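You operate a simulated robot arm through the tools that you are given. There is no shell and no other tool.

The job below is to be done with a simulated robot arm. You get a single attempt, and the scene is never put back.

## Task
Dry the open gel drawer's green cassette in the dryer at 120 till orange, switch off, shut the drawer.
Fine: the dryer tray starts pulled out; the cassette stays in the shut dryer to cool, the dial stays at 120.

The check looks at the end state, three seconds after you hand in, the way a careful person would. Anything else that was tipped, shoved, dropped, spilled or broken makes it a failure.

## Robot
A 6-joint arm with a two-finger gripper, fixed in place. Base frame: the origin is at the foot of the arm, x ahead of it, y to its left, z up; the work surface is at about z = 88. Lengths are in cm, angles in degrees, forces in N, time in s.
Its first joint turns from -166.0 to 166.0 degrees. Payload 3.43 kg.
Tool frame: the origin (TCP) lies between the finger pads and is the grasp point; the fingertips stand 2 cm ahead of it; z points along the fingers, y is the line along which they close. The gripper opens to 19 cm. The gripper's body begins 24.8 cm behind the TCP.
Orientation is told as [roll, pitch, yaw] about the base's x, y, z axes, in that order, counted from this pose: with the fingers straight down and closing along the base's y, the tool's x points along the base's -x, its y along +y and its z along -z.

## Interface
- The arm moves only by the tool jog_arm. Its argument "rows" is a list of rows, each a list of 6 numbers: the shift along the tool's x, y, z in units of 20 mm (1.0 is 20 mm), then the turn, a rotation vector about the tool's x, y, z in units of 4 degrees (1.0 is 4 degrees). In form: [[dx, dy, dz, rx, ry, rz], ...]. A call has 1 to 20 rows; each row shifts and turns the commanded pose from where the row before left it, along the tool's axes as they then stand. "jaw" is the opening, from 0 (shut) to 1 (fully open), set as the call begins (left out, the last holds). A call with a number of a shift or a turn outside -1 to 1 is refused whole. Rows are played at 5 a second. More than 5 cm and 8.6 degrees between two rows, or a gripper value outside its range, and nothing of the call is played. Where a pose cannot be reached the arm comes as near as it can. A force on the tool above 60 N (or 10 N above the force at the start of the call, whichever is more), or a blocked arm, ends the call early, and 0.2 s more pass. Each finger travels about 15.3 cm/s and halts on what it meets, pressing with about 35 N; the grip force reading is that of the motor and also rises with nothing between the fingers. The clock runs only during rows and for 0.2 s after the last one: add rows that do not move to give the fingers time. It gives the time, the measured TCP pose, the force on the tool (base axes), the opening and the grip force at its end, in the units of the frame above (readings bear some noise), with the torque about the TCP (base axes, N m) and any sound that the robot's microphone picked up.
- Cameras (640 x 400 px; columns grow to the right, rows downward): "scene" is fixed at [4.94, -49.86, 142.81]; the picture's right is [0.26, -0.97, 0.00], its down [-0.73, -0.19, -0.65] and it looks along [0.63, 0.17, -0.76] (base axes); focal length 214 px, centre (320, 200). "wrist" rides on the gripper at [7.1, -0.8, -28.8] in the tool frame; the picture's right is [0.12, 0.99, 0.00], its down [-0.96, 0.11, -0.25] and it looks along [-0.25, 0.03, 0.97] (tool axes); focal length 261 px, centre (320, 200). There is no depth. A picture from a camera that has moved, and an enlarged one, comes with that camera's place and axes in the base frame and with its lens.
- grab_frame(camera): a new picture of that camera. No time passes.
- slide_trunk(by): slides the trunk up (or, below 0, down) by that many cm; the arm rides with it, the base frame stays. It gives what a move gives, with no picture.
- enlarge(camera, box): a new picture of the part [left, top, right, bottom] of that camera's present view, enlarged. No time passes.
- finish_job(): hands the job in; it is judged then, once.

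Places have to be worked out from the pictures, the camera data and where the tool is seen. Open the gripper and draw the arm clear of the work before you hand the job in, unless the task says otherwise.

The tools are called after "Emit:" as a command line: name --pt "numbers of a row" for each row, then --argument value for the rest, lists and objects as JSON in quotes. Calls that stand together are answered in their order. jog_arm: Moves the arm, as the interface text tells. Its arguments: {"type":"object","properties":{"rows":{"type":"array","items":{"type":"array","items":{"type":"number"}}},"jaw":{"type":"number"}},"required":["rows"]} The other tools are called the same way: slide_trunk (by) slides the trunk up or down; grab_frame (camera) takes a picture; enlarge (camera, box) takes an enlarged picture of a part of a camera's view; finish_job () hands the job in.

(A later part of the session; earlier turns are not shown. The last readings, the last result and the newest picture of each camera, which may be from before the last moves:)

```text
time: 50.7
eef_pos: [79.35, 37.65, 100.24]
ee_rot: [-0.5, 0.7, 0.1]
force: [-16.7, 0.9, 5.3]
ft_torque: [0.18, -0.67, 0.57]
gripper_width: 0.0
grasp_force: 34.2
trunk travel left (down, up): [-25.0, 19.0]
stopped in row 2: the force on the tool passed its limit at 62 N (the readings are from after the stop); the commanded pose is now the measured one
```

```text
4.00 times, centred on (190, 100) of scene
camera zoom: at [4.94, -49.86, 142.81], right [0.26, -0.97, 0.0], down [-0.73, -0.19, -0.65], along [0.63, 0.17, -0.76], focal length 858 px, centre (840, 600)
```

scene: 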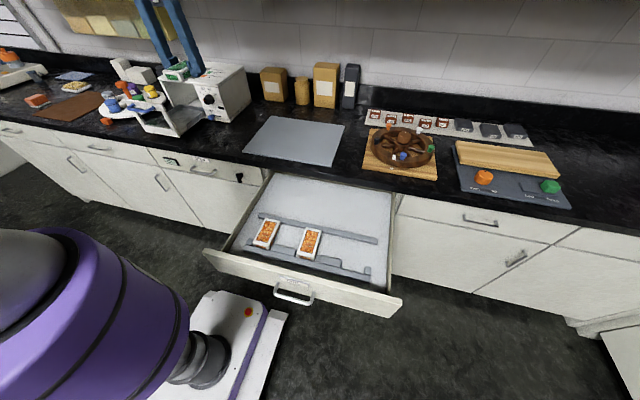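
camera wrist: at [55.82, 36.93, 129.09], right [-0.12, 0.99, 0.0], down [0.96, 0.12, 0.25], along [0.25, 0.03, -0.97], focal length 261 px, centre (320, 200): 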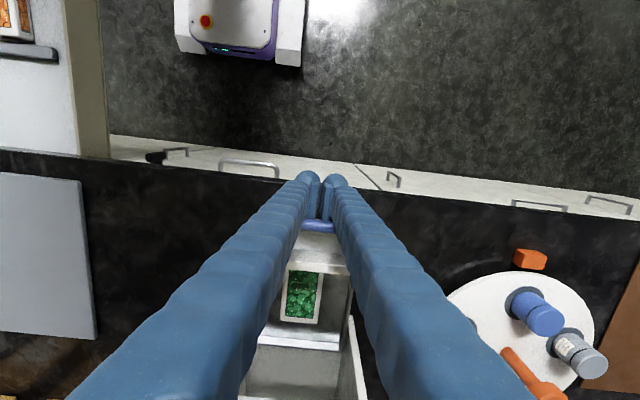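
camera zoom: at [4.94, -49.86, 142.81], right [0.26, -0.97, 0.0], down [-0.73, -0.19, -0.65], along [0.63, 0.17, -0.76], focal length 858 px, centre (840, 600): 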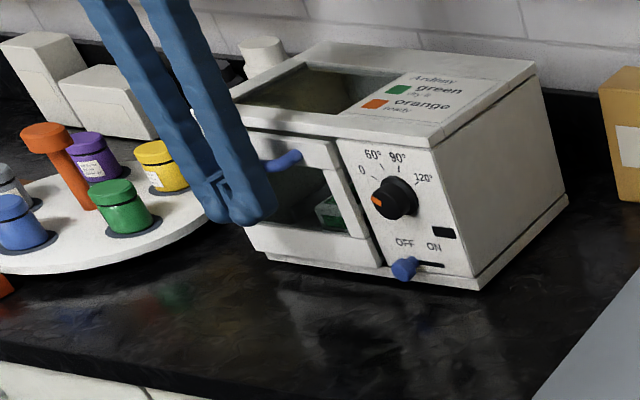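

The stop was felt (over 60 N momentarily). I compare with the earlier view to make sure the dryer itself has not shifted.

Emit:
enlarge --camera "scene" --box '[110, 40, 220, 150]'

Emit:
grab_frame --camera "wrist"

```text
3.64 times, centred on (165, 95) of scene
camera zoom: at [4.94, -49.86, 142.81], right [0.26, -0.97, 0.0], down [-0.73, -0.19, -0.65], along [0.63, 0.17, -0.76], focal length 780 px, centre (884, 582)
```

zoom: 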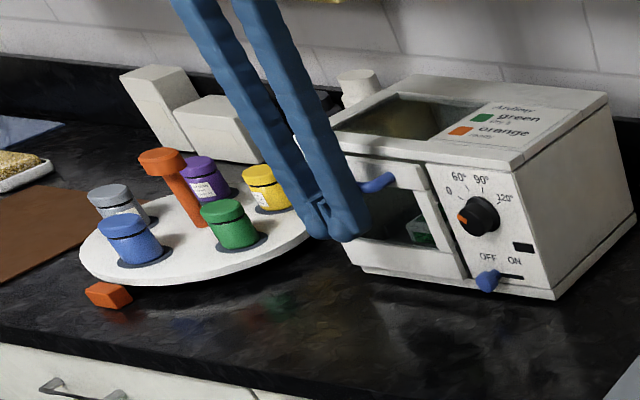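

```text
taken
camera wrist: at [72.87, 37.05, 129.11], right [-0.12, 0.99, -0.01], down [0.97, 0.12, 0.23], along [0.23, 0.02, -0.97], focal length 261 px, centre (320, 200)
```

wrist: 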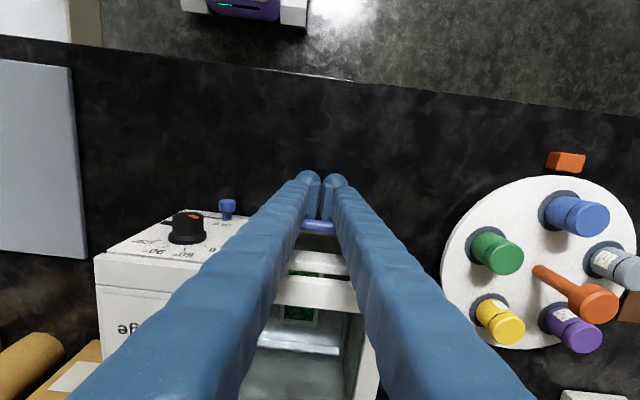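

The dryer has not moved and the tray is fully in. I back off, rise and move to in front of the dial at a safe distance.

Emit:
jog_arm --pt "0.5 0 0 0 0 0" --pt "1 0 0 0 0 0" --pt "1 0 0 0 0 0" --pt "0.5 -0.96 -0.5 0 0 0" --pt "0 -0.96 -1 0 0 0" --pt "0 -0.96 -1 0 0 0" --pt "0 -0.96 -1 0 0 0" --pt "0 -0.96 -1 0 0 0" --pt "0 -0.96 -1 0 0 0" --pt "0 -0.96 -0.5 0 0 0" --pt "0 -0.96 0 0 0 0" --pt "0 0 0 0 0 0"

Emit:
grab_frame --camera "scene"

Emit:
enlarge --camera "scene" --box '[140, 50, 260, 140]'

Emit:
enlarge --camera "scene" --box '[215, 80, 265, 130]'

```text
time: 53.3
eef_pos: [73.84, 22.33, 112.45]
ee_rot: [-0.4, 0.7, 0.0]
force: [0.3, 0.6, 0.3]
ft_torque: [0.04, 0.01, -0.01]
gripper_width: 0.01
grasp_force: 34.0
trunk travel left (down, up): [-25.0, 19.0]
```

```text
taken
```

scene: 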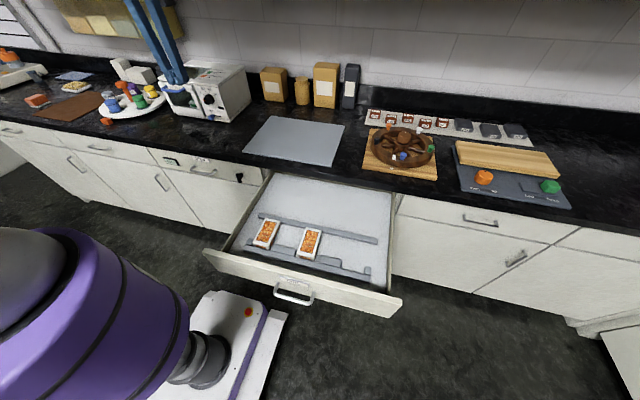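

```text
4.44 times, centred on (200, 95) of scene
camera zoom: at [4.94, -49.86, 142.81], right [0.26, -0.97, 0.0], down [-0.73, -0.19, -0.65], along [0.63, 0.17, -0.76], focal length 953 px, centre (853, 667)
```

zoom: 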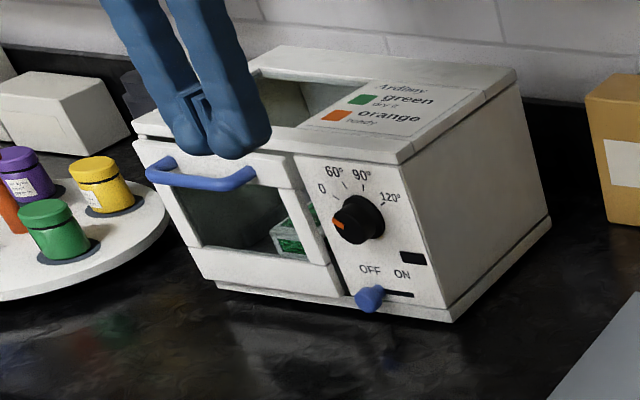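

```text
8.00 times, centred on (240, 105) of scene
camera zoom: at [4.94, -49.86, 142.81], right [0.26, -0.97, 0.0], down [-0.73, -0.19, -0.65], along [0.63, 0.17, -0.76], focal length 1716 px, centre (960, 960)
```

zoom: 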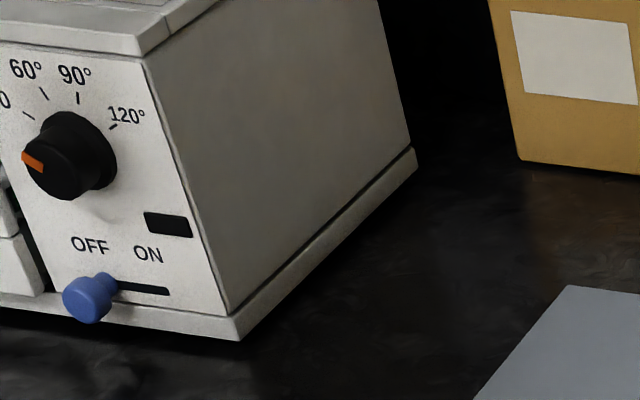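

The cassette sits inside and the dial mark points at the 0 tick (about 30° above left), with the 120 tick about 120° further round clockwise. I now pitch the gripper up toward horizontal, first half.

Emit:
jog_arm --pt "0 0 0 0 -1 0" --pt "0 0 0 0 -1 0" --pt "0 0 0 0 -1 0" --pt "0 0 0 0 -1 0" --pt "0 0 0 0 -1 0" --pt "0 0 0 0 -1 0" --pt "0 0 0 0 -1 0" --pt "0 0 0 0 -1 0" --pt "0 0 0 0 -1 0" --pt "0 0 0 0 -1 0" --pt "0 0 0 0 -1 0" --pt "0 0 0 0 0 0"

Emit:
grab_frame --camera "scene"

Emit:
grab_frame --camera "wrist"

```text
time: 55.9
eef_pos: [73.81, 21.15, 112.16]
ee_rot: [-2.3, -37.9, 0.5]
force: [0.8, -0.2, 0.0]
ft_torque: [0.02, -0.05, -0.01]
gripper_width: 0.01
grasp_force: 34.1
out of reach, approached as far as the arm can: row 10, 11
trunk travel left (down, up): [-25.0, 19.0]
```

```text
taken
```

scene: 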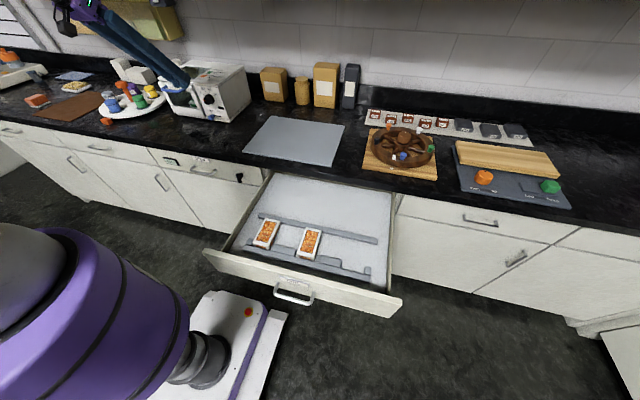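

```text
taken
camera wrist: at [50.78, 21.3, 130.55], right [-0.08, 0.99, -0.1], down [0.61, 0.13, 0.78], along [0.79, 0.0, -0.61], focal length 261 px, centre (320, 200)
```

wrist: 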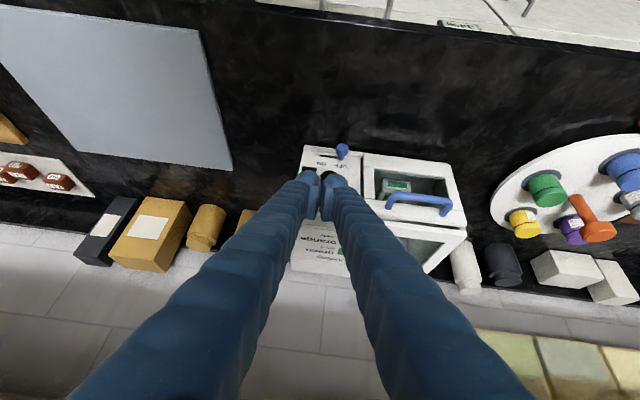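

The arm runs out of reach at about -38° pitch: the wrist gets too near the shoulder at this height. I undo the tilt, then lower the trunk in steps while raising the tool, so that a horizontal tool at dial height becomes reachable.

Emit:
jog_arm --pt "0 0 0 0 1 0" --pt "0 0 0 0 1 0" --pt "0 0 0 0 1 0" --pt "0 0 0 0 1 0" --pt "0 0 0 0 1 0" --pt "0 0 0 0 1 0" --pt "0 0 0 0 1 0" --pt "0 0 0 0 1 0" --pt "0 0 0 0 1 0" --pt "0 0 0 0 1 0" --pt "0 0 0 0 1 0" --pt "0 0 0 0 0 0"

```text
time: 58.5
eef_pos: [74.04, 20.53, 112.3]
ee_rot: [-2.1, 0.9, -1.3]
force: [0.7, -0.4, 0.1]
ft_torque: [0.0, -0.02, 0.0]
gripper_width: 0.0
grasp_force: 34.3
out of reach, approached as far as the arm can: row 3
trunk travel left (down, up): [-25.0, 19.0]
```

The pose came back with a small skew, which I correct while raising the tool 14 cm; then I lower the trunk 13 cm.

Emit:
jog_arm --pt "0 0 0 -0.525 -0.225 -0.325" --pt "0 0.9 -1 0 0 0" --pt "0 0 -1 0 0 0" --pt "0 0 -1 0 0 0" --pt "0 0 -1 0 0 0" --pt "0 0 -1 0 0 0" --pt "0 0 -1 0 0 0" --pt "0 0 -1 0 0 0" --pt "0 0 0 0 0 0"

Emit:
slide_trunk --by -13

```text
time: 60.5
eef_pos: [74.16, 22.29, 126.27]
ee_rot: [-0.1, 0.0, 0.1]
force: [1.2, -0.2, 0.1]
ft_torque: [0.03, 0.04, 0.02]
gripper_width: 0.0
grasp_force: 33.8
trunk travel left (down, up): [-25.0, 19.0]
```

```text
time: 62.1
eef_pos: [74.06, 22.27, 113.33]
ee_rot: [-0.1, 0.0, 0.1]
force: [0.4, 0.5, 0.0]
ft_torque: [0.0, -0.01, 0.05]
gripper_width: 0.01
grasp_force: 34.3
trunk travel left (down, up): [-12.0, 32.0]
```

The trunk rode down as expected. I repeat for the other 12 cm.

Emit:
jog_arm --pt "0 0 -1 0 0 0" --pt "0 0 -1 0 0 0" --pt "0 0 -1 0 0 0" --pt "0 0 -1 0 0 0" --pt "0 0 -1 0 0 0" --pt "0 0 -1 0 0 0" --pt "0 0 0 0 0 0"

Emit:
slide_trunk --by -12

Emit:
grab_frame --camera "scene"

```text
time: 63.7
eef_pos: [74.06, 22.35, 125.3]
ee_rot: [0.0, 0.0, 0.1]
force: [0.0, -0.6, -0.3]
ft_torque: [0.0, 0.01, -0.02]
gripper_width: 0.0
grasp_force: 34.6
trunk travel left (down, up): [-12.0, 32.0]
```

```text
time: 65.2
eef_pos: [74.18, 22.38, 113.34]
ee_rot: [-0.2, 0.0, 0.1]
force: [-0.3, -0.8, 0.7]
ft_torque: [0.02, -0.01, -0.02]
gripper_width: 0.0
grasp_force: 33.9
trunk travel left (down, up): [0.0, 44.0]
```

```text
taken
```

scene: 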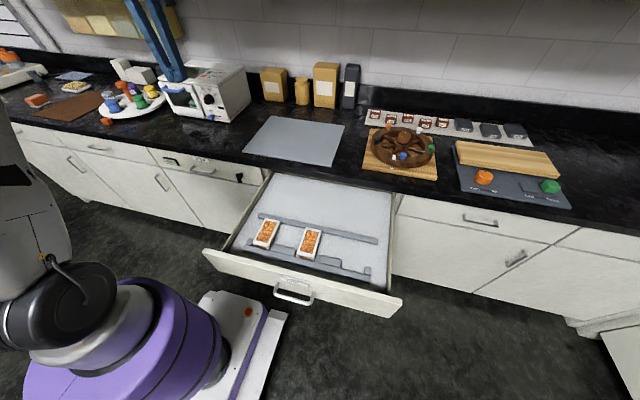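

Trunk is fully down with the tool at z 113. I try the pitch toward horizontal again, first 11 steps.

Emit:
jog_arm --pt "-0.3 0 0 0 -1 0" --pt "0 0 0 0 -1 0" --pt "0 0 0 0 -1 0" --pt "0 0 0 0 -1 0" --pt "0 0 0 0 -1 0" --pt "0 0 0 0 -1 0" --pt "0 0 0 0 -1 0" --pt "0 0 0 0 -1 0" --pt "0 0 0 0 -1 0" --pt "0 0 0 0 -1 0" --pt "0 0 0 0 -1 0" --pt "0 0 0 0 0 0"

Emit:
grab_frame --camera "scene"

```text
time: 67.8
eef_pos: [74.74, 22.31, 113.21]
ee_rot: [-0.2, -44.1, 0.3]
force: [-0.6, -1.1, -0.5]
ft_torque: [0.01, -0.01, 0.01]
gripper_width: 0.02
grasp_force: 34.2
trunk travel left (down, up): [0.0, 44.0]
```

```text
taken
```

scene: 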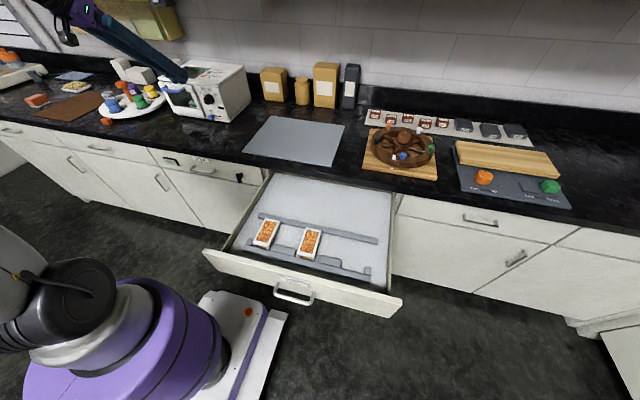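

It now follows. I go on pitching toward horizontal.

Emit:
jog_arm --pt "0 0 0 0 -1 0" --pt "0 0 0 0 -1 0" --pt "0 0 0 0 -1 0" --pt "0 0 0 0 -1 0" --pt "0 0 0 0 -1 0" --pt "0 0 0 0 -1 0" --pt "0 0 0 0 0 0"

Emit:
grab_frame --camera "wrist"

```text
time: 69.4
eef_pos: [74.67, 22.09, 114.05]
ee_rot: [0.5, -68.5, -0.4]
force: [-0.7, -0.2, -0.2]
ft_torque: [0.01, 0.0, 0.0]
gripper_width: 0.01
grasp_force: 34.1
trunk travel left (down, up): [0.0, 44.0]
```

```text
taken
camera wrist: at [45.51, 21.23, 117.95], right [-0.04, 0.99, -0.11], down [0.12, 0.11, 0.99], along [0.99, 0.03, -0.13], focal length 261 px, centre (320, 200)
```

wrist: 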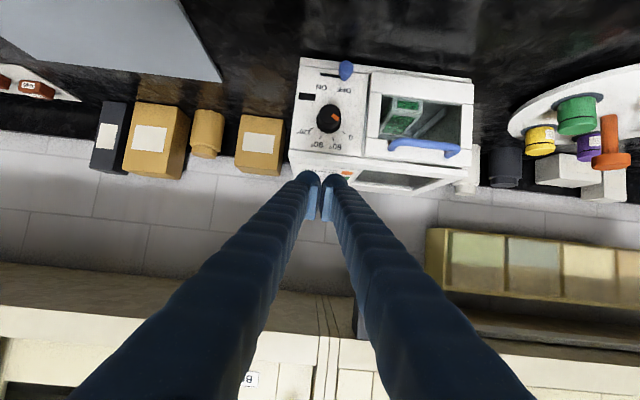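

At -68.5° the dryer front is well in view, with the green cassette visible through its window. I finish pitching to horizontal.

Emit:
jog_arm --pt "0 0 0 0 -1 0" --pt "0 0 0 0 -1 0" --pt "0 0 0 0 -1 0" --pt "0 0 0 0 -1 0" --pt "0 0 0 0 -1 0" --pt "0 0 0 0 -0.37 0" --pt "0 0 0 0 0 0"

Emit:
grab_frame --camera "wrist"

Emit:
grab_frame --camera "scene"

```text
time: 71.0
eef_pos: [74.89, 22.59, 113.29]
ee_rot: [-14.0, -89.4, 14.0]
force: [-0.4, -0.3, -0.3]
ft_torque: [-0.03, -0.04, -0.01]
gripper_width: 0.0
grasp_force: 34.8
out of reach, approached as far as the arm can: row 6
trunk travel left (down, up): [0.0, 44.0]
```

```text
taken
camera wrist: at [46.29, 21.74, 106.57], right [0.0, 0.99, -0.12], down [-0.24, 0.12, 0.96], along [0.97, 0.03, 0.24], focal length 261 px, centre (320, 200)
```

wrist: 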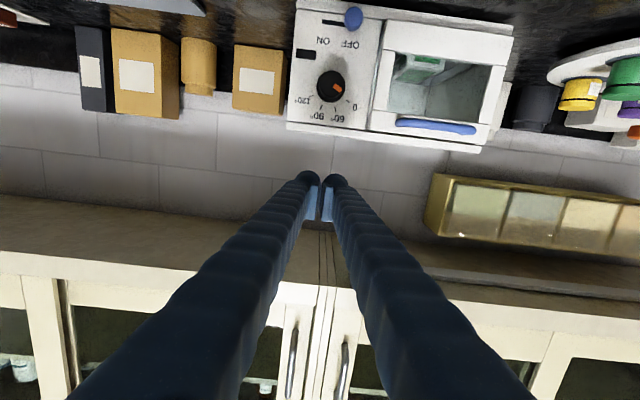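

```text
taken
```

scene: 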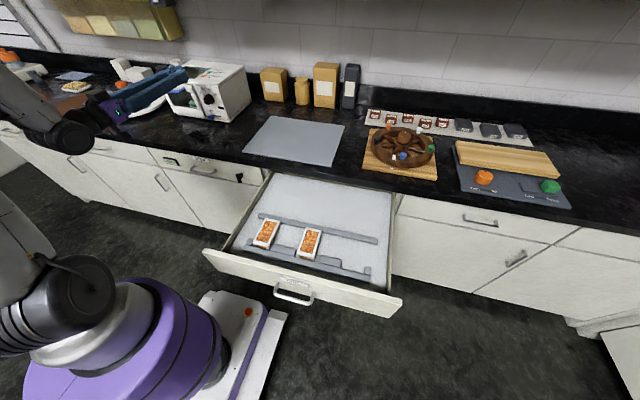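

The tool is now horizontal (pointing +x), at the edge of reach. I enlarge the view of the dial and switch to refine their places.

Emit:
enlarge --camera "wrist" --box '[280, 0, 400, 140]'

```text
2.86 times, centred on (340, 70) of wrist
camera zoom: at [46.29, 21.74, 106.57], right [0.0, 0.99, -0.12], down [-0.24, 0.12, 0.96], along [0.97, 0.03, 0.24], focal length 745 px, centre (263, 571)
```

zoom: 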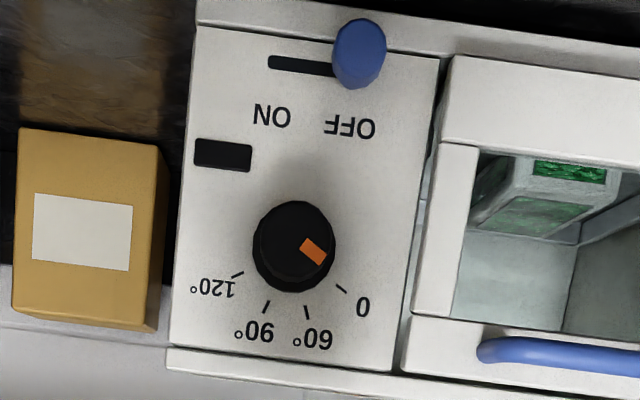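

Dial centre refined to about (y 22.45, z 99.7), cap front near x 84; switch knob about (y 24.25, z 91.5), slot running to y ≈ 20.1. I move forward 5 cm and then lower toward dial height with the fingers open to 6.5 cm, checking reach.

Emit:
jog_arm --pt "0 0 1 0 0 0" --pt "0 0 1 0 0 0" --pt "1 0 0 0 0 0" --pt "1 0 0 0 0 0" --pt "1 0 0 0 0 0" --pt "0 0 0 0 0 0" --jaw 0.34

Emit:
grab_frame --camera "wrist"

```text
time: 72.4
eef_pos: [79.75, 23.46, 109.38]
ee_rot: [-41.0, -88.7, 40.6]
force: [-0.1, 0.2, -0.1]
ft_torque: [-0.01, -0.06, 0.02]
gripper_width: 6.46
grasp_force: 0.0
out of reach, approached as far as the arm can: row 4, 5
trunk travel left (down, up): [0.0, 44.0]
```

```text
taken
camera wrist: at [51.02, 22.7, 102.84], right [0.0, 0.99, -0.13], down [-0.23, 0.13, 0.96], along [0.97, 0.03, 0.23], focal length 261 px, centre (320, 200)
```

wrist: 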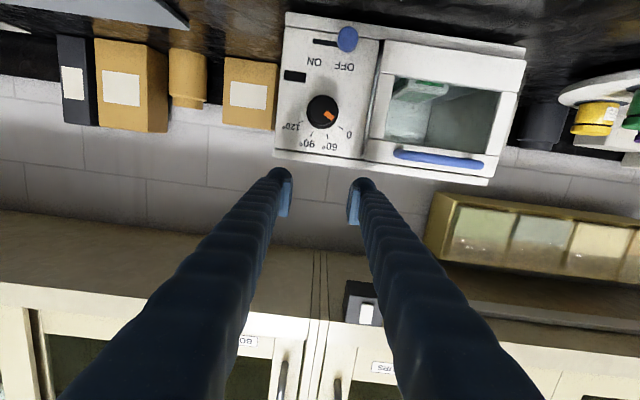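

Straight-horizontal at dial height is out of reach, but a 45° down-forward tilt is comfortable, and the fingers can still hug the round knob at that tilt and swing about its axis. I pitch back to 45°.

Emit:
jog_arm --pt "0 0 -0.5 0 1 0" --pt "0 0 -0.5 0 1 0" --pt "0 0 0 0 1 0" --pt "0 0 0 0 1 0" --pt "0 0 0 0 1 0" --pt "0 0 0 0 1 0" --pt "0 0 0 0 1 0" --pt "0 0 0 0 1 0" --pt "0 0 0 0 1 0" --pt "0 0 0 0 1 0" --pt "0 0 0 0 1 0" --pt "0 0 0 0 0 0"

```text
time: 75.0
eef_pos: [77.7, 23.69, 109.55]
ee_rot: [-0.1, -45.4, 0.2]
force: [0.0, -0.2, 0.9]
ft_torque: [0.01, -0.01, 0.0]
gripper_width: 6.47
grasp_force: 0.1
trunk travel left (down, up): [0.0, 44.0]
```

Reachable. I bring the tool down in front of the dial (x 77.7, y 22.45, z 99.7) and check where the knob is relative to the fingers.

Emit:
jog_arm --pt "0.87 -0.31 0.87 0 0.1 0" --pt "0.87 -0.31 0.87 0 0 0" --pt "0.87 0 0.87 0 0 0" --pt "0.87 0 0.87 0 0 0" --pt "0 0 0 0 0 0"

Emit:
grab_frame --camera "wrist"

Emit:
enlarge --camera "wrist" --box '[260, 90, 400, 230]'

Emit:
enlarge --camera "scene" --box '[140, 50, 260, 140]'

```text
time: 76.2
eef_pos: [77.74, 22.37, 99.71]
ee_rot: [-0.2, -45.1, 0.2]
force: [-0.2, -0.6, 0.2]
ft_torque: [-0.01, 0.01, 0.0]
gripper_width: 6.45
grasp_force: 0.0
trunk travel left (down, up): [0.0, 44.0]
```

```text
taken
camera wrist: at [52.48, 21.52, 115.02], right [-0.09, 0.99, -0.09], down [0.5, 0.12, 0.86], along [0.86, 0.03, -0.51], focal length 261 px, centre (320, 200)
```

wrist: 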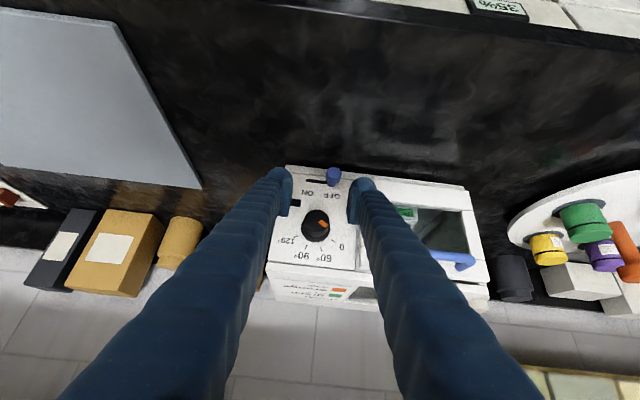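

```text
2.86 times, centred on (330, 160) of wrist
camera zoom: at [52.48, 21.52, 115.02], right [-0.09, 0.99, -0.09], down [0.5, 0.12, 0.86], along [0.86, 0.03, -0.51], focal length 745 px, centre (291, 314)
```

zoom: 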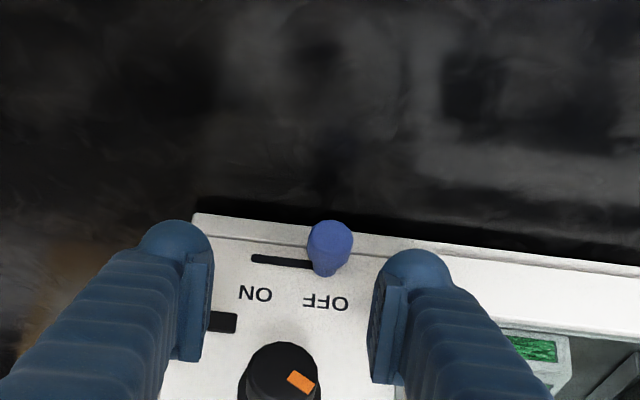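

```text
4.44 times, centred on (200, 95) of scene
camera zoom: at [4.94, -49.86, 142.81], right [0.26, -0.97, 0.0], down [-0.73, -0.19, -0.65], along [0.63, 0.17, -0.76], focal length 953 px, centre (853, 667)
```

zoom: 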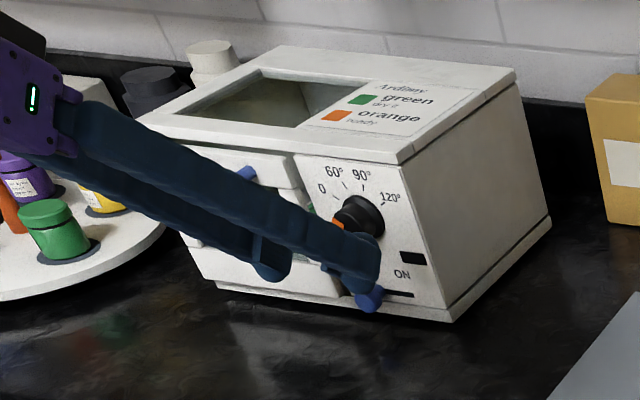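

Emit:
enlarge --camera "wrist" --box '[260, 160, 380, 280]'

```text
3.33 times, centred on (320, 220) of wrist
camera zoom: at [52.48, 21.52, 115.02], right [-0.09, 0.99, -0.09], down [0.5, 0.12, 0.86], along [0.86, 0.03, -0.51], focal length 869 px, centre (320, 133)
```

zoom: 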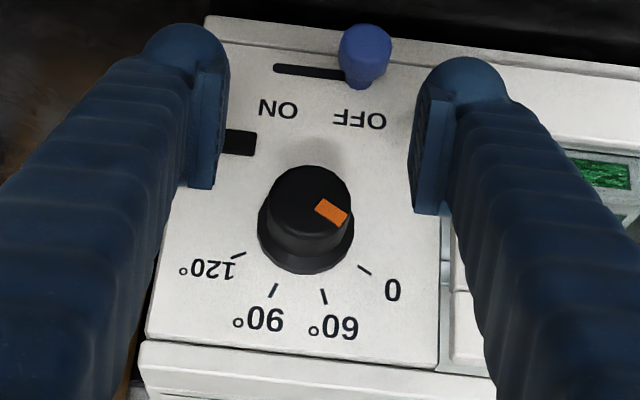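

Dial axis is at y ≈ 22.5, z ≈ 99.5; its mark sits at about 22° and the 120 tick at about 148° (from left, going over the top), so a turn of about 126° is needed. I try the swing about the dial axis in free air first: +60°.

Emit:
jog_arm --pt "0 0 0 -0.707 0 0.707" --pt "0 0 0 -0.707 0 0.707" --pt "0 0 0 -0.707 0 0.707" --pt "0 0 0 -0.707 0 0.707" --pt "0 0 0 -0.707 0 0.707" --pt "0 0 0 -0.707 0 0.707" --pt "0 0 0 -0.707 0 0.707" --pt "0 0 0 -0.707 0 0.707" --pt "0 0 0 -0.707 0 0.707" --pt "0 0 0 -0.707 0 0.707" --pt "0 0 0 -0.707 0 0.707" --pt "0 0 0 -0.707 0 0.707" --pt "0 0 0 -0.707 0 0.707" --pt "0 0 0 -0.707 0 0.707" --pt "0 0 0 -0.707 0 0.707" --pt "0 0 0 -0.707 0 0.707" --pt "0 0 0 0 0 0"

Emit:
grab_frame --camera "wrist"

```text
time: 79.8
eef_pos: [74.49, 23.14, 96.77]
ee_rot: [60.4, -18.7, -36.4]
force: [-0.1, 0.2, 0.2]
ft_torque: [0.04, 0.03, 0.03]
gripper_width: 6.46
grasp_force: 0.0
out of reach, approached as far as the arm can: row 4, 5, 6
trunk travel left (down, up): [0.0, 44.0]
```

```text
taken
camera wrist: at [50.7, 9.17, 107.14], right [-0.02, 0.63, 0.78], down [0.58, -0.63, 0.52], along [0.81, 0.46, -0.35], focal length 261 px, centre (320, 200)
```

wrist: 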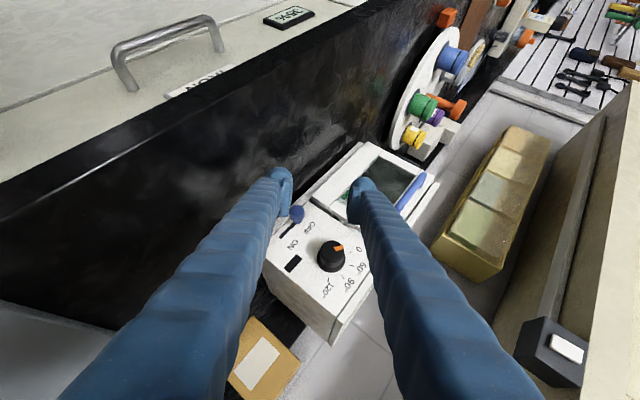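

Part of that swing hit a reach limit and the tool drifted back a bit (nothing touched). I swing back to 0 and test the other side instead.

Emit:
jog_arm --pt "0 0 0 0.707 0 -0.707" --pt "0 0 0 0.707 0 -0.707" --pt "0 0 0 0.707 0 -0.707" --pt "0 0 0 0.707 0 -0.707" --pt "0 0 0 0.707 0 -0.707" --pt "0 0 0 0.707 0 -0.707" --pt "0 0 0 0.707 0 -0.707" --pt "0 0 0 0.707 0 -0.707" --pt "0 0 0 0 0 0"

Emit:
jog_arm --pt "0 0 0 0.707 0 -0.707" --pt "0 0 0 0.707 0 -0.707" --pt "0 0 0 0.707 0 -0.707" --pt "0 0 0 0.707 0 -0.707" --pt "0 0 0 0.707 0 -0.707" --pt "0 0 0 0.707 0 -0.707" --pt "0 0 0 0.707 0 -0.707" --pt "0 0 0 0.707 0 -0.707" --pt "0 0 0 0 0 0"

```text
time: 81.8
eef_pos: [74.53, 23.2, 96.62]
ee_rot: [29.2, -34.9, -18.5]
force: [-0.9, 1.0, -0.9]
ft_torque: [0.02, 0.01, -0.01]
gripper_width: 6.47
grasp_force: 0.1
trunk travel left (down, up): [0.0, 44.0]
```

```text
time: 83.8
eef_pos: [74.59, 23.21, 96.67]
ee_rot: [-10.5, -38.6, 9.2]
force: [0.1, 0.2, -0.1]
ft_torque: [-0.01, -0.03, -0.01]
gripper_width: 6.45
grasp_force: 0.0
trunk travel left (down, up): [0.0, 44.0]
```

The swing back went without any limit at this slightly steeper tilt. A steeper, more vertical tool should be far from the limits, so I level the roll/yaw first and then plan to work at about -20° pitch with the trunk raised again.

Emit:
jog_arm --pt "0 0 0 -0.707 0 0.707" --pt "0 0 0 -0.707 0 0.707" --pt "0 0 0 -0.35 0 0.35" --pt "0 0 0 0 1 0" --pt "0 0 0 0 1 0" --pt "0 0 0 0 1 0" --pt "0 0 0 0 1 0" --pt "0 0 0 0 1 0" --pt "0 0 0 0 0 0"

Emit:
slide_trunk --by 18

```text
time: 85.8
eef_pos: [74.83, 22.45, 96.65]
ee_rot: [1.2, -21.8, 0.5]
force: [-0.4, -0.2, 0.0]
ft_torque: [0.01, 0.04, 0.0]
gripper_width: 6.45
grasp_force: 0.0
out of reach, approached as far as the arm can: row 4, 5
trunk travel left (down, up): [0.0, 44.0]
```

```text
time: 87.8
eef_pos: [74.87, 22.41, 114.5]
ee_rot: [1.2, -21.9, 0.5]
force: [0.0, -0.4, 0.0]
ft_torque: [0.0, -0.01, 0.03]
gripper_width: 6.46
grasp_force: 0.1
trunk travel left (down, up): [-18.0, 26.0]
```

Now at pitch -22° with the trunk 7 cm below its start. I square the orientation to pitch -20° and come down in front of the dial.

Emit:
jog_arm --pt "0 0 0 0.325 0.475 0" --pt "0.225 0.005 0.916 0 0 0" --pt "0.225 0.005 0.916 0 0 0" --pt "0.225 0.005 0.916 0 0 0" --pt "0.225 0.005 0.916 0 0 0" --pt "0.225 0.005 0.916 0 0 0" --pt "0.225 0.005 0.916 0 0 0" --pt "0.225 0.005 0.916 0 0 0" --pt "0.225 0.005 0.916 0 0 0" --pt "0 0 0 0 0 0"

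Emit:
jog_arm --pt "0 0 0 0.94 0 -0.342" --pt "0 0 0 0.94 0 -0.342" --pt "0 0 0 0.94 0 -0.342" --pt "0 0 0 0.94 0 -0.342" --pt "0 0 0 0.94 0 -0.342" --pt "0 0 0 0.94 0 -0.342" --pt "0 0 0 0.94 0 -0.342" --pt "0 0 0 0.94 0 -0.342" --pt "0 0 0 0 0 0"

```text
time: 90.0
eef_pos: [76.57, 22.42, 99.75]
ee_rot: [-0.1, -20.0, 0.5]
force: [-0.1, 0.2, -0.2]
ft_torque: [0.0, -0.01, 0.0]
gripper_width: 6.46
grasp_force: 0.0
trunk travel left (down, up): [-18.0, 26.0]
```

```text
time: 92.0
eef_pos: [76.59, 22.57, 99.7]
ee_rot: [-33.7, -16.8, 11.5]
force: [0.8, 0.1, -0.1]
ft_torque: [-0.09, 0.0, -0.02]
gripper_width: 6.46
grasp_force: 0.0
trunk travel left (down, up): [-18.0, 26.0]
```

The lean to the left works without limits. I test the lean to the right (+64° from here) in free air.

Emit:
jog_arm --pt "0 0 0 -0.94 0 0.342" --pt "0 0 0 -0.94 0 0.342" --pt "0 0 0 -0.94 0 0.342" --pt "0 0 0 -0.94 0 0.342" --pt "0 0 0 -0.94 0 0.342" --pt "0 0 0 -0.94 0 0.342" --pt "0 0 0 -0.94 0 0.342" --pt "0 0 0 -0.94 0 0.342" --pt "0 0 0 -0.94 0 0.342" --pt "0 0 0 -0.94 0 0.342" --pt "0 0 0 -0.94 0 0.342" --pt "0 0 0 -0.94 0 0.342" --pt "0 0 0 -0.94 0 0.342" --pt "0 0 0 -0.94 0 0.342" --pt "0 0 0 -0.94 0 0.342" --pt "0 0 0 -0.94 0 0.342" --pt "0 0 0 -0.94 0 0.342" --pt "0 0 0 -0.94 0 0.342" --pt "0 0 0 0 0 0"

Emit:
grab_frame --camera "scene"

Emit:
grab_frame --camera "wrist"

```text
time: 96.0
eef_pos: [76.52, 22.46, 99.62]
ee_rot: [41.7, -15.1, -12.7]
force: [0.4, -0.7, 0.9]
ft_torque: [0.02, -0.02, 0.01]
gripper_width: 6.47
grasp_force: 0.1
trunk travel left (down, up): [-18.0, 26.0]
```

```text
taken
```

scene: 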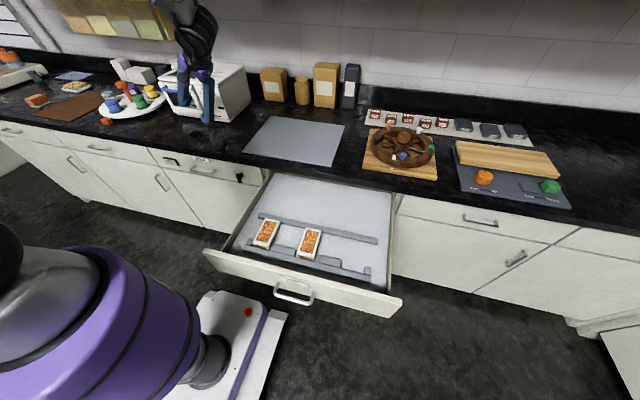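

```text
taken
camera wrist: at [60.3, 5.87, 118.02], right [-0.12, 0.79, 0.61], down [0.82, -0.27, 0.5], along [0.56, 0.56, -0.61], focal length 261 px, centre (320, 200)
```

wrist: 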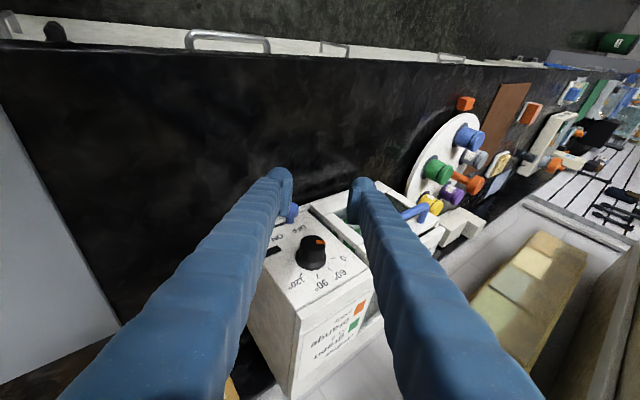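

The whole swing range -32° to +40° is free of limits. I go back to a 30° lean to the left, still in front of the dial.

Emit:
jog_arm --pt "0 0 0 0.94 0 -0.342" --pt "0 0 0 0.94 0 -0.342" --pt "0 0 0 0.94 0 -0.342" --pt "0 0 0 0.94 0 -0.342" --pt "0 0 0 0.94 0 -0.342" --pt "0 0 0 0.94 0 -0.342" --pt "0 0 0 0.94 0 -0.342" --pt "0 0 0 0.94 0 -0.342" --pt "0 0 0 0.94 0 -0.342" --pt "0 0 0 0.94 0 -0.342" --pt "0 0 0 0.94 0 -0.342" --pt "0 0 0 0.94 0 -0.342" --pt "0 0 0 0.94 0 -0.342" --pt "0 0 0 0.94 0 -0.342" --pt "0 0 0 0.94 0 -0.342" --pt "0 0 0 0.94 0 -0.342" --pt "0 0 0 0.94 0 -0.342" --pt "0 0 0 0.94 0 -0.342" --pt "0 0 0 0 0 0"

Emit:
grab_frame --camera "wrist"

Emit:
enlarge --camera "scene" --box '[140, 50, 260, 140]'

```text
time: 100.0
eef_pos: [76.49, 22.51, 99.66]
ee_rot: [-33.8, -16.7, 11.5]
force: [0.8, -0.3, -0.4]
ft_torque: [-0.09, -0.02, -0.02]
gripper_width: 6.45
grasp_force: 0.1
trunk travel left (down, up): [-18.0, 26.0]
```

```text
taken
camera wrist: at [60.09, 34.77, 120.95], right [-0.12, 0.82, -0.56], down [0.82, 0.4, 0.41], along [0.57, -0.41, -0.72], focal length 261 px, centre (320, 200)
```

wrist: 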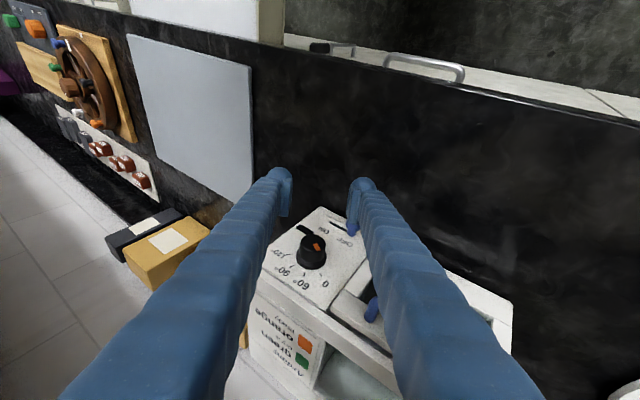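

```text
4.44 times, centred on (200, 95) of scene
camera zoom: at [4.94, -49.86, 142.81], right [0.26, -0.97, 0.0], down [-0.73, -0.19, -0.65], along [0.63, 0.17, -0.76], focal length 953 px, centre (853, 667)
```

zoom: 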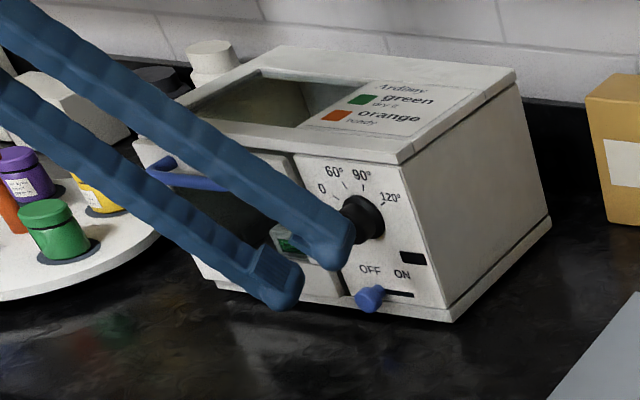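

Clear of the handle and switch. I slide forward along +x by 6.9 cm so the open fingers straddle the knob.

Emit:
jog_arm --pt "-0.846 0 0.308 0 0 0" --pt "-0.846 0 0.308 0 0 0" --pt "-0.846 0 0.308 0 0 0" --pt "-0.4 0 0.145 0 0 0" --pt "-0.3 0 0.11 0 0 0" --pt "0 0 0 0 0 0"

Emit:
grab_frame --camera "wrist"

Emit:
enlarge --camera "scene" --box '[140, 50, 260, 140]'

```text
time: 101.4
eef_pos: [83.49, 22.59, 99.71]
ee_rot: [-33.8, -16.8, 11.6]
force: [-0.6, -1.2, 0.3]
ft_torque: [-0.01, 0.02, 0.0]
gripper_width: 6.45
grasp_force: 0.0
trunk travel left (down, up): [-18.0, 26.0]
```

```text
taken
camera wrist: at [67.08, 34.84, 121.0], right [-0.12, 0.82, -0.56], down [0.82, 0.4, 0.41], along [0.57, -0.41, -0.72], focal length 261 px, centre (320, 200)
```

wrist: 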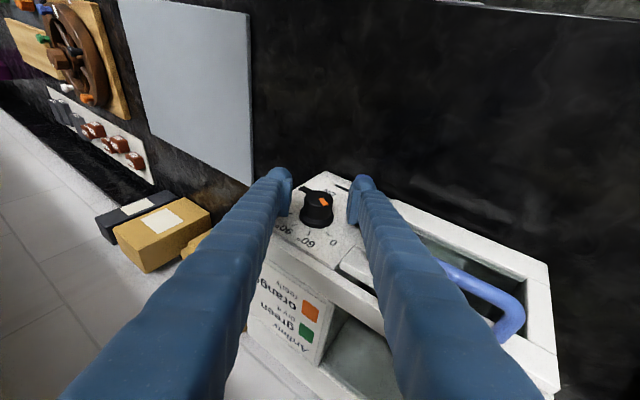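

```text
4.44 times, centred on (200, 95) of scene
camera zoom: at [4.94, -49.86, 142.81], right [0.26, -0.97, 0.0], down [-0.73, -0.19, -0.65], along [0.63, 0.17, -0.76], focal length 953 px, centre (853, 667)
```

zoom: 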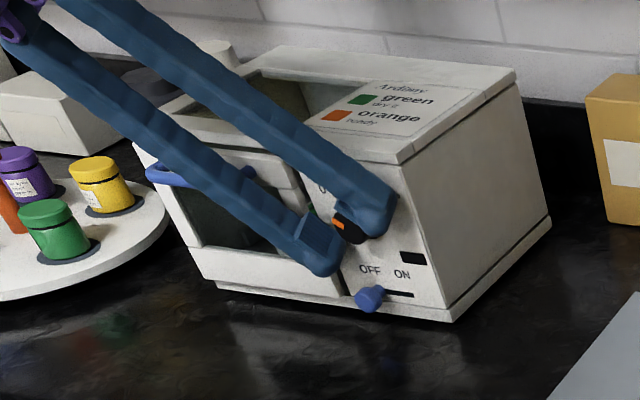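

Emit:
enlarge --camera "wrist" --box '[260, 150, 380, 250]'

```text
4.00 times, centred on (320, 200) of wrist
camera zoom: at [67.08, 34.84, 121.0], right [-0.12, 0.82, -0.56], down [0.82, 0.4, 0.41], along [0.57, -0.41, -0.72], focal length 1043 px, centre (320, 200)
```

zoom: 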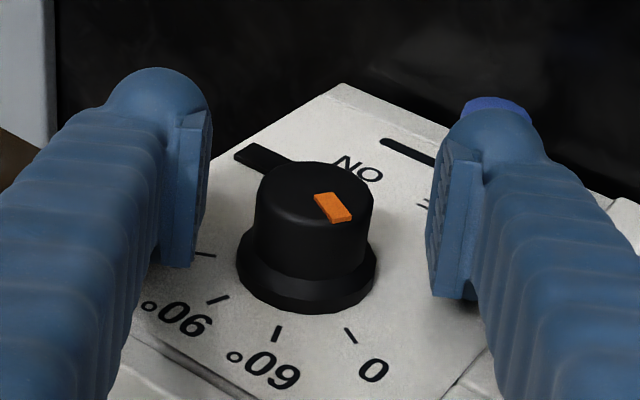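

The knob is centred between the pads. I close on it.

Emit:
jog_arm --pt "0 0 0 0 0 0" --pt "0 0 0 0 0 0" --pt "0 0 0 0 0 0" --jaw 0.1

Emit:
enlarge --camera "wrist" --box '[260, 150, 380, 250]'

```text
time: 102.2
eef_pos: [83.49, 22.47, 99.76]
ee_rot: [-33.7, -16.8, 11.4]
force: [2.5, -7.0, 2.8]
ft_torque: [0.0, -0.07, -0.18]
gripper_width: 3.21
grasp_force: 45.5
trunk travel left (down, up): [-18.0, 26.0]
```

```text
4.00 times, centred on (320, 200) of wrist
camera zoom: at [67.09, 34.76, 121.04], right [-0.12, 0.82, -0.56], down [0.82, 0.4, 0.41], along [0.57, -0.41, -0.72], focal length 1043 px, centre (320, 200)
```

zoom: 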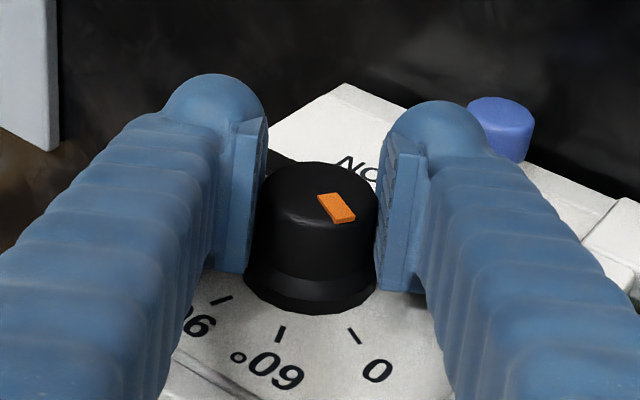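

Gripped at 3.2 cm. I turn a first 12° about the dial axis and check that the mark follows.

Emit:
jog_arm --pt "0 0 0 -0.705 0 0.257" --pt "0 0 0 -0.705 0 0.257" --pt "0 0 0 -0.705 0 0.257" --pt "0 0 0 -0.705 0 0.257"

Emit:
enlarge --camera "wrist" --box '[260, 150, 380, 250]'

```text
time: 103.2
eef_pos: [83.52, 22.55, 99.78]
ee_rot: [-21.3, -18.9, 7.5]
force: [10.9, -8.6, 10.6]
ft_torque: [-0.05, -0.32, -0.02]
gripper_width: 3.22
grasp_force: 44.9
trunk travel left (down, up): [-18.0, 26.0]
```

```text
4.00 times, centred on (320, 200) of wrist
camera zoom: at [67.09, 30.01, 123.15], right [-0.12, 0.92, -0.38], down [0.82, 0.31, 0.49], along [0.57, -0.25, -0.79], focal length 1043 px, centre (320, 200)
```

zoom: 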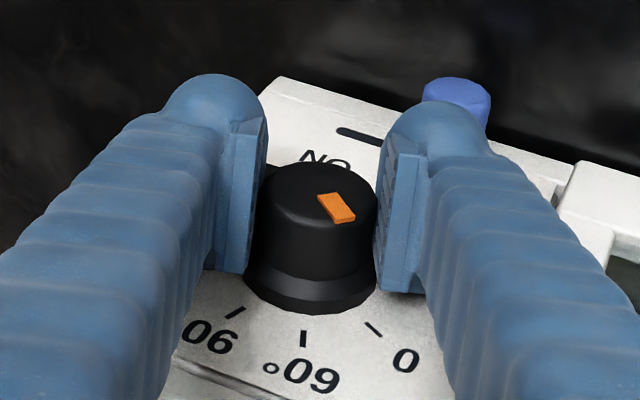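

The mark turns with the fingers. I go on for another 51°.

Emit:
jog_arm --pt "0 0 0 -0.705 0 0.257" --pt "0 0 0 -0.705 0 0.257" --pt "0 0 0 -0.705 0 0.257" --pt "0 0 0 -0.705 0 0.257" --pt "0 0 0 -0.705 0 0.257" --pt "0 0 0 -0.705 0 0.257" --pt "0 0 0 -0.705 0 0.257" --pt "0 0 0 -0.705 0 0.257" --pt "0 0 0 -0.705 0 0.257" --pt "0 0 0 -0.705 0 0.257" --pt "0 0 0 -0.705 0 0.257" --pt "0 0 0 -0.705 0 0.257" --pt "0 0 0 -0.705 0 0.257" --pt "0 0 0 -0.705 0 0.257" --pt "0 0 0 -0.705 0 0.257" --pt "0 0 0 -0.705 0 0.257" --pt "0 0 0 -0.705 0 0.257" --pt "0 0 0 0 0 0"

Emit:
enlarge --camera "wrist" --box '[250, 140, 390, 280]'

Emit:
enlarge --camera "scene" --box '[140, 50, 260, 140]'

```text
time: 107.0
eef_pos: [83.43, 22.31, 99.65]
ee_rot: [32.6, -17.1, -10.4]
force: [22.6, -16.9, 25.2]
ft_torque: [0.01, -0.36, -0.4]
gripper_width: 3.21
grasp_force: 45.0
trunk travel left (down, up): [-18.0, 26.0]
```

```text
2.86 times, centred on (320, 210) of wrist
camera zoom: at [67.26, 8.85, 120.39], right [-0.12, 0.87, 0.48], down [0.82, -0.19, 0.54], along [0.56, 0.45, -0.69], focal length 745 px, centre (320, 171)
```

zoom: 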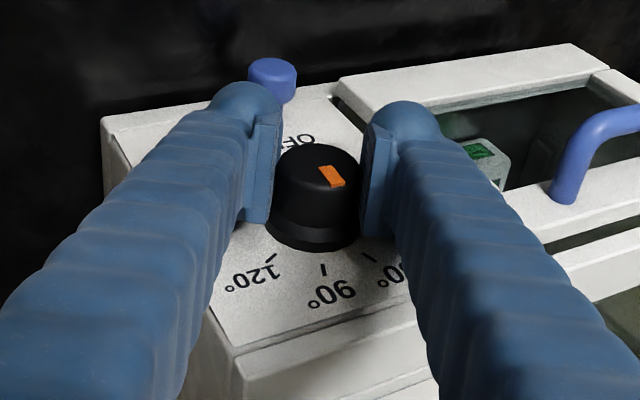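

```text
4.44 times, centred on (200, 95) of scene
camera zoom: at [4.94, -49.86, 142.81], right [0.26, -0.97, 0.0], down [-0.73, -0.19, -0.65], along [0.63, 0.17, -0.76], focal length 953 px, centre (853, 667)
```

zoom: 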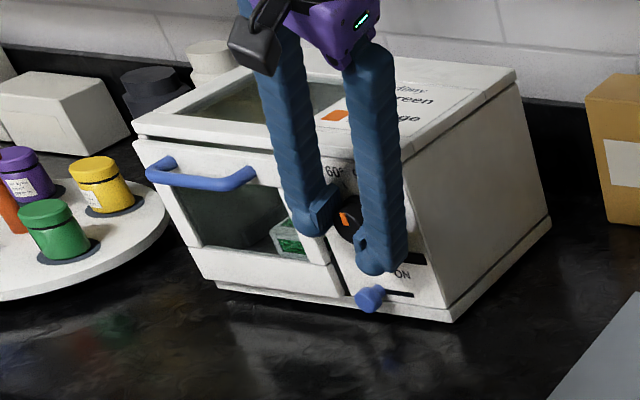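

The mark has moved to about the middle of the scale; side force has built up from slight off-centre, so I release now and check.

Emit:
jog_arm --pt "0 0 0 0 0 0" --pt "0 0 0 0 0 0" --pt "0 0 0 0 0 0" --jaw 0.34

Emit:
enlarge --camera "wrist" --box '[250, 140, 390, 280]'

Emit:
enlarge --camera "scene" --box '[140, 50, 260, 140]'

```text
time: 107.8
eef_pos: [83.4, 22.57, 99.65]
ee_rot: [32.5, -16.9, -10.1]
force: [-0.1, -0.3, 0.4]
ft_torque: [-0.04, 0.04, 0.02]
gripper_width: 6.47
grasp_force: 0.0
trunk travel left (down, up): [-18.0, 26.0]
```

```text
2.86 times, centred on (320, 210) of wrist
camera zoom: at [67.18, 9.06, 120.3], right [-0.12, 0.87, 0.48], down [0.82, -0.18, 0.54], along [0.56, 0.45, -0.69], focal length 745 px, centre (320, 171)
```

zoom: 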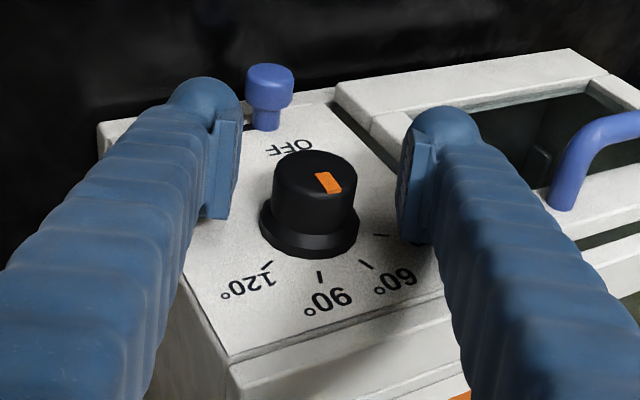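

```text
4.44 times, centred on (200, 95) of scene
camera zoom: at [4.94, -49.86, 142.81], right [0.26, -0.97, 0.0], down [-0.73, -0.19, -0.65], along [0.63, 0.17, -0.76], focal length 953 px, centre (853, 667)
```

zoom: 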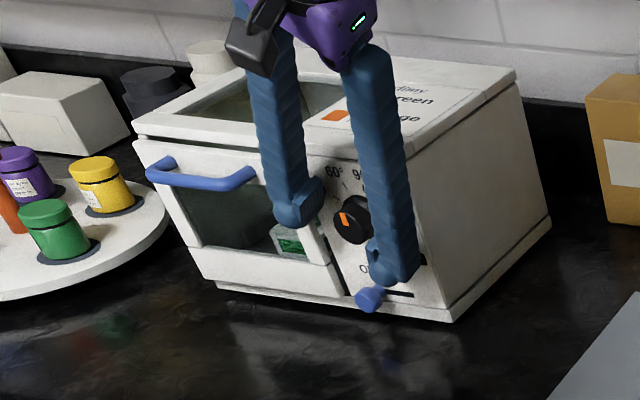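

Released cleanly. I swing the open fingers back round the knob by 64° for a second bite.

Emit:
jog_arm --pt "0 0 0 0.94 0 -0.342" --pt "0 0 0 0.94 0 -0.342" --pt "0 0 0 0.94 0 -0.342" --pt "0 0 0 0.94 0 -0.342" --pt "0 0 0 0.94 0 -0.342" --pt "0 0 0 0.94 0 -0.342" --pt "0 0 0 0.94 0 -0.342" --pt "0 0 0 0.94 0 -0.342" --pt "0 0 0 0.94 0 -0.342" --pt "0 0 0 0.94 0 -0.342" --pt "0 0 0 0.94 0 -0.342" --pt "0 0 0 0.94 0 -0.342" --pt "0 0 0 0.94 0 -0.342" --pt "0 0 0 0.94 0 -0.342" --pt "0 0 0 0.94 0 -0.342" --pt "0 0 0 0.94 0 -0.342" --pt "0 0 0 0 0 0"

Emit:
enlarge --camera "wrist" --box '[250, 140, 390, 280]'

Emit:
enlarge --camera "scene" --box '[200, 70, 260, 130]'

```text
time: 111.4
eef_pos: [83.33, 22.6, 99.5]
ee_rot: [-34.8, -16.7, 11.6]
force: [0.0, 0.3, 0.2]
ft_torque: [-0.1, -0.06, -0.04]
gripper_width: 6.48
grasp_force: 0.0
trunk travel left (down, up): [-18.0, 26.0]
```

```text
2.86 times, centred on (320, 210) of wrist
camera zoom: at [66.96, 35.17, 120.67], right [-0.12, 0.81, -0.58], down [0.82, 0.41, 0.41], along [0.57, -0.42, -0.71], focal length 745 px, centre (320, 171)
```

zoom: 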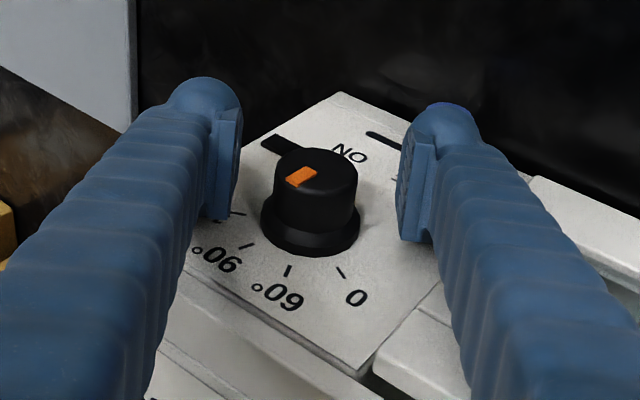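

```text
6.67 times, centred on (230, 100) of scene
camera zoom: at [4.94, -49.86, 142.81], right [0.26, -0.97, 0.0], down [-0.73, -0.19, -0.65], along [0.63, 0.17, -0.76], focal length 1430 px, centre (920, 867)
```

zoom: 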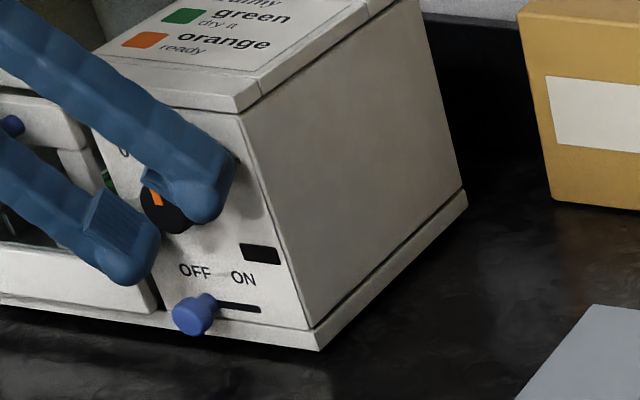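

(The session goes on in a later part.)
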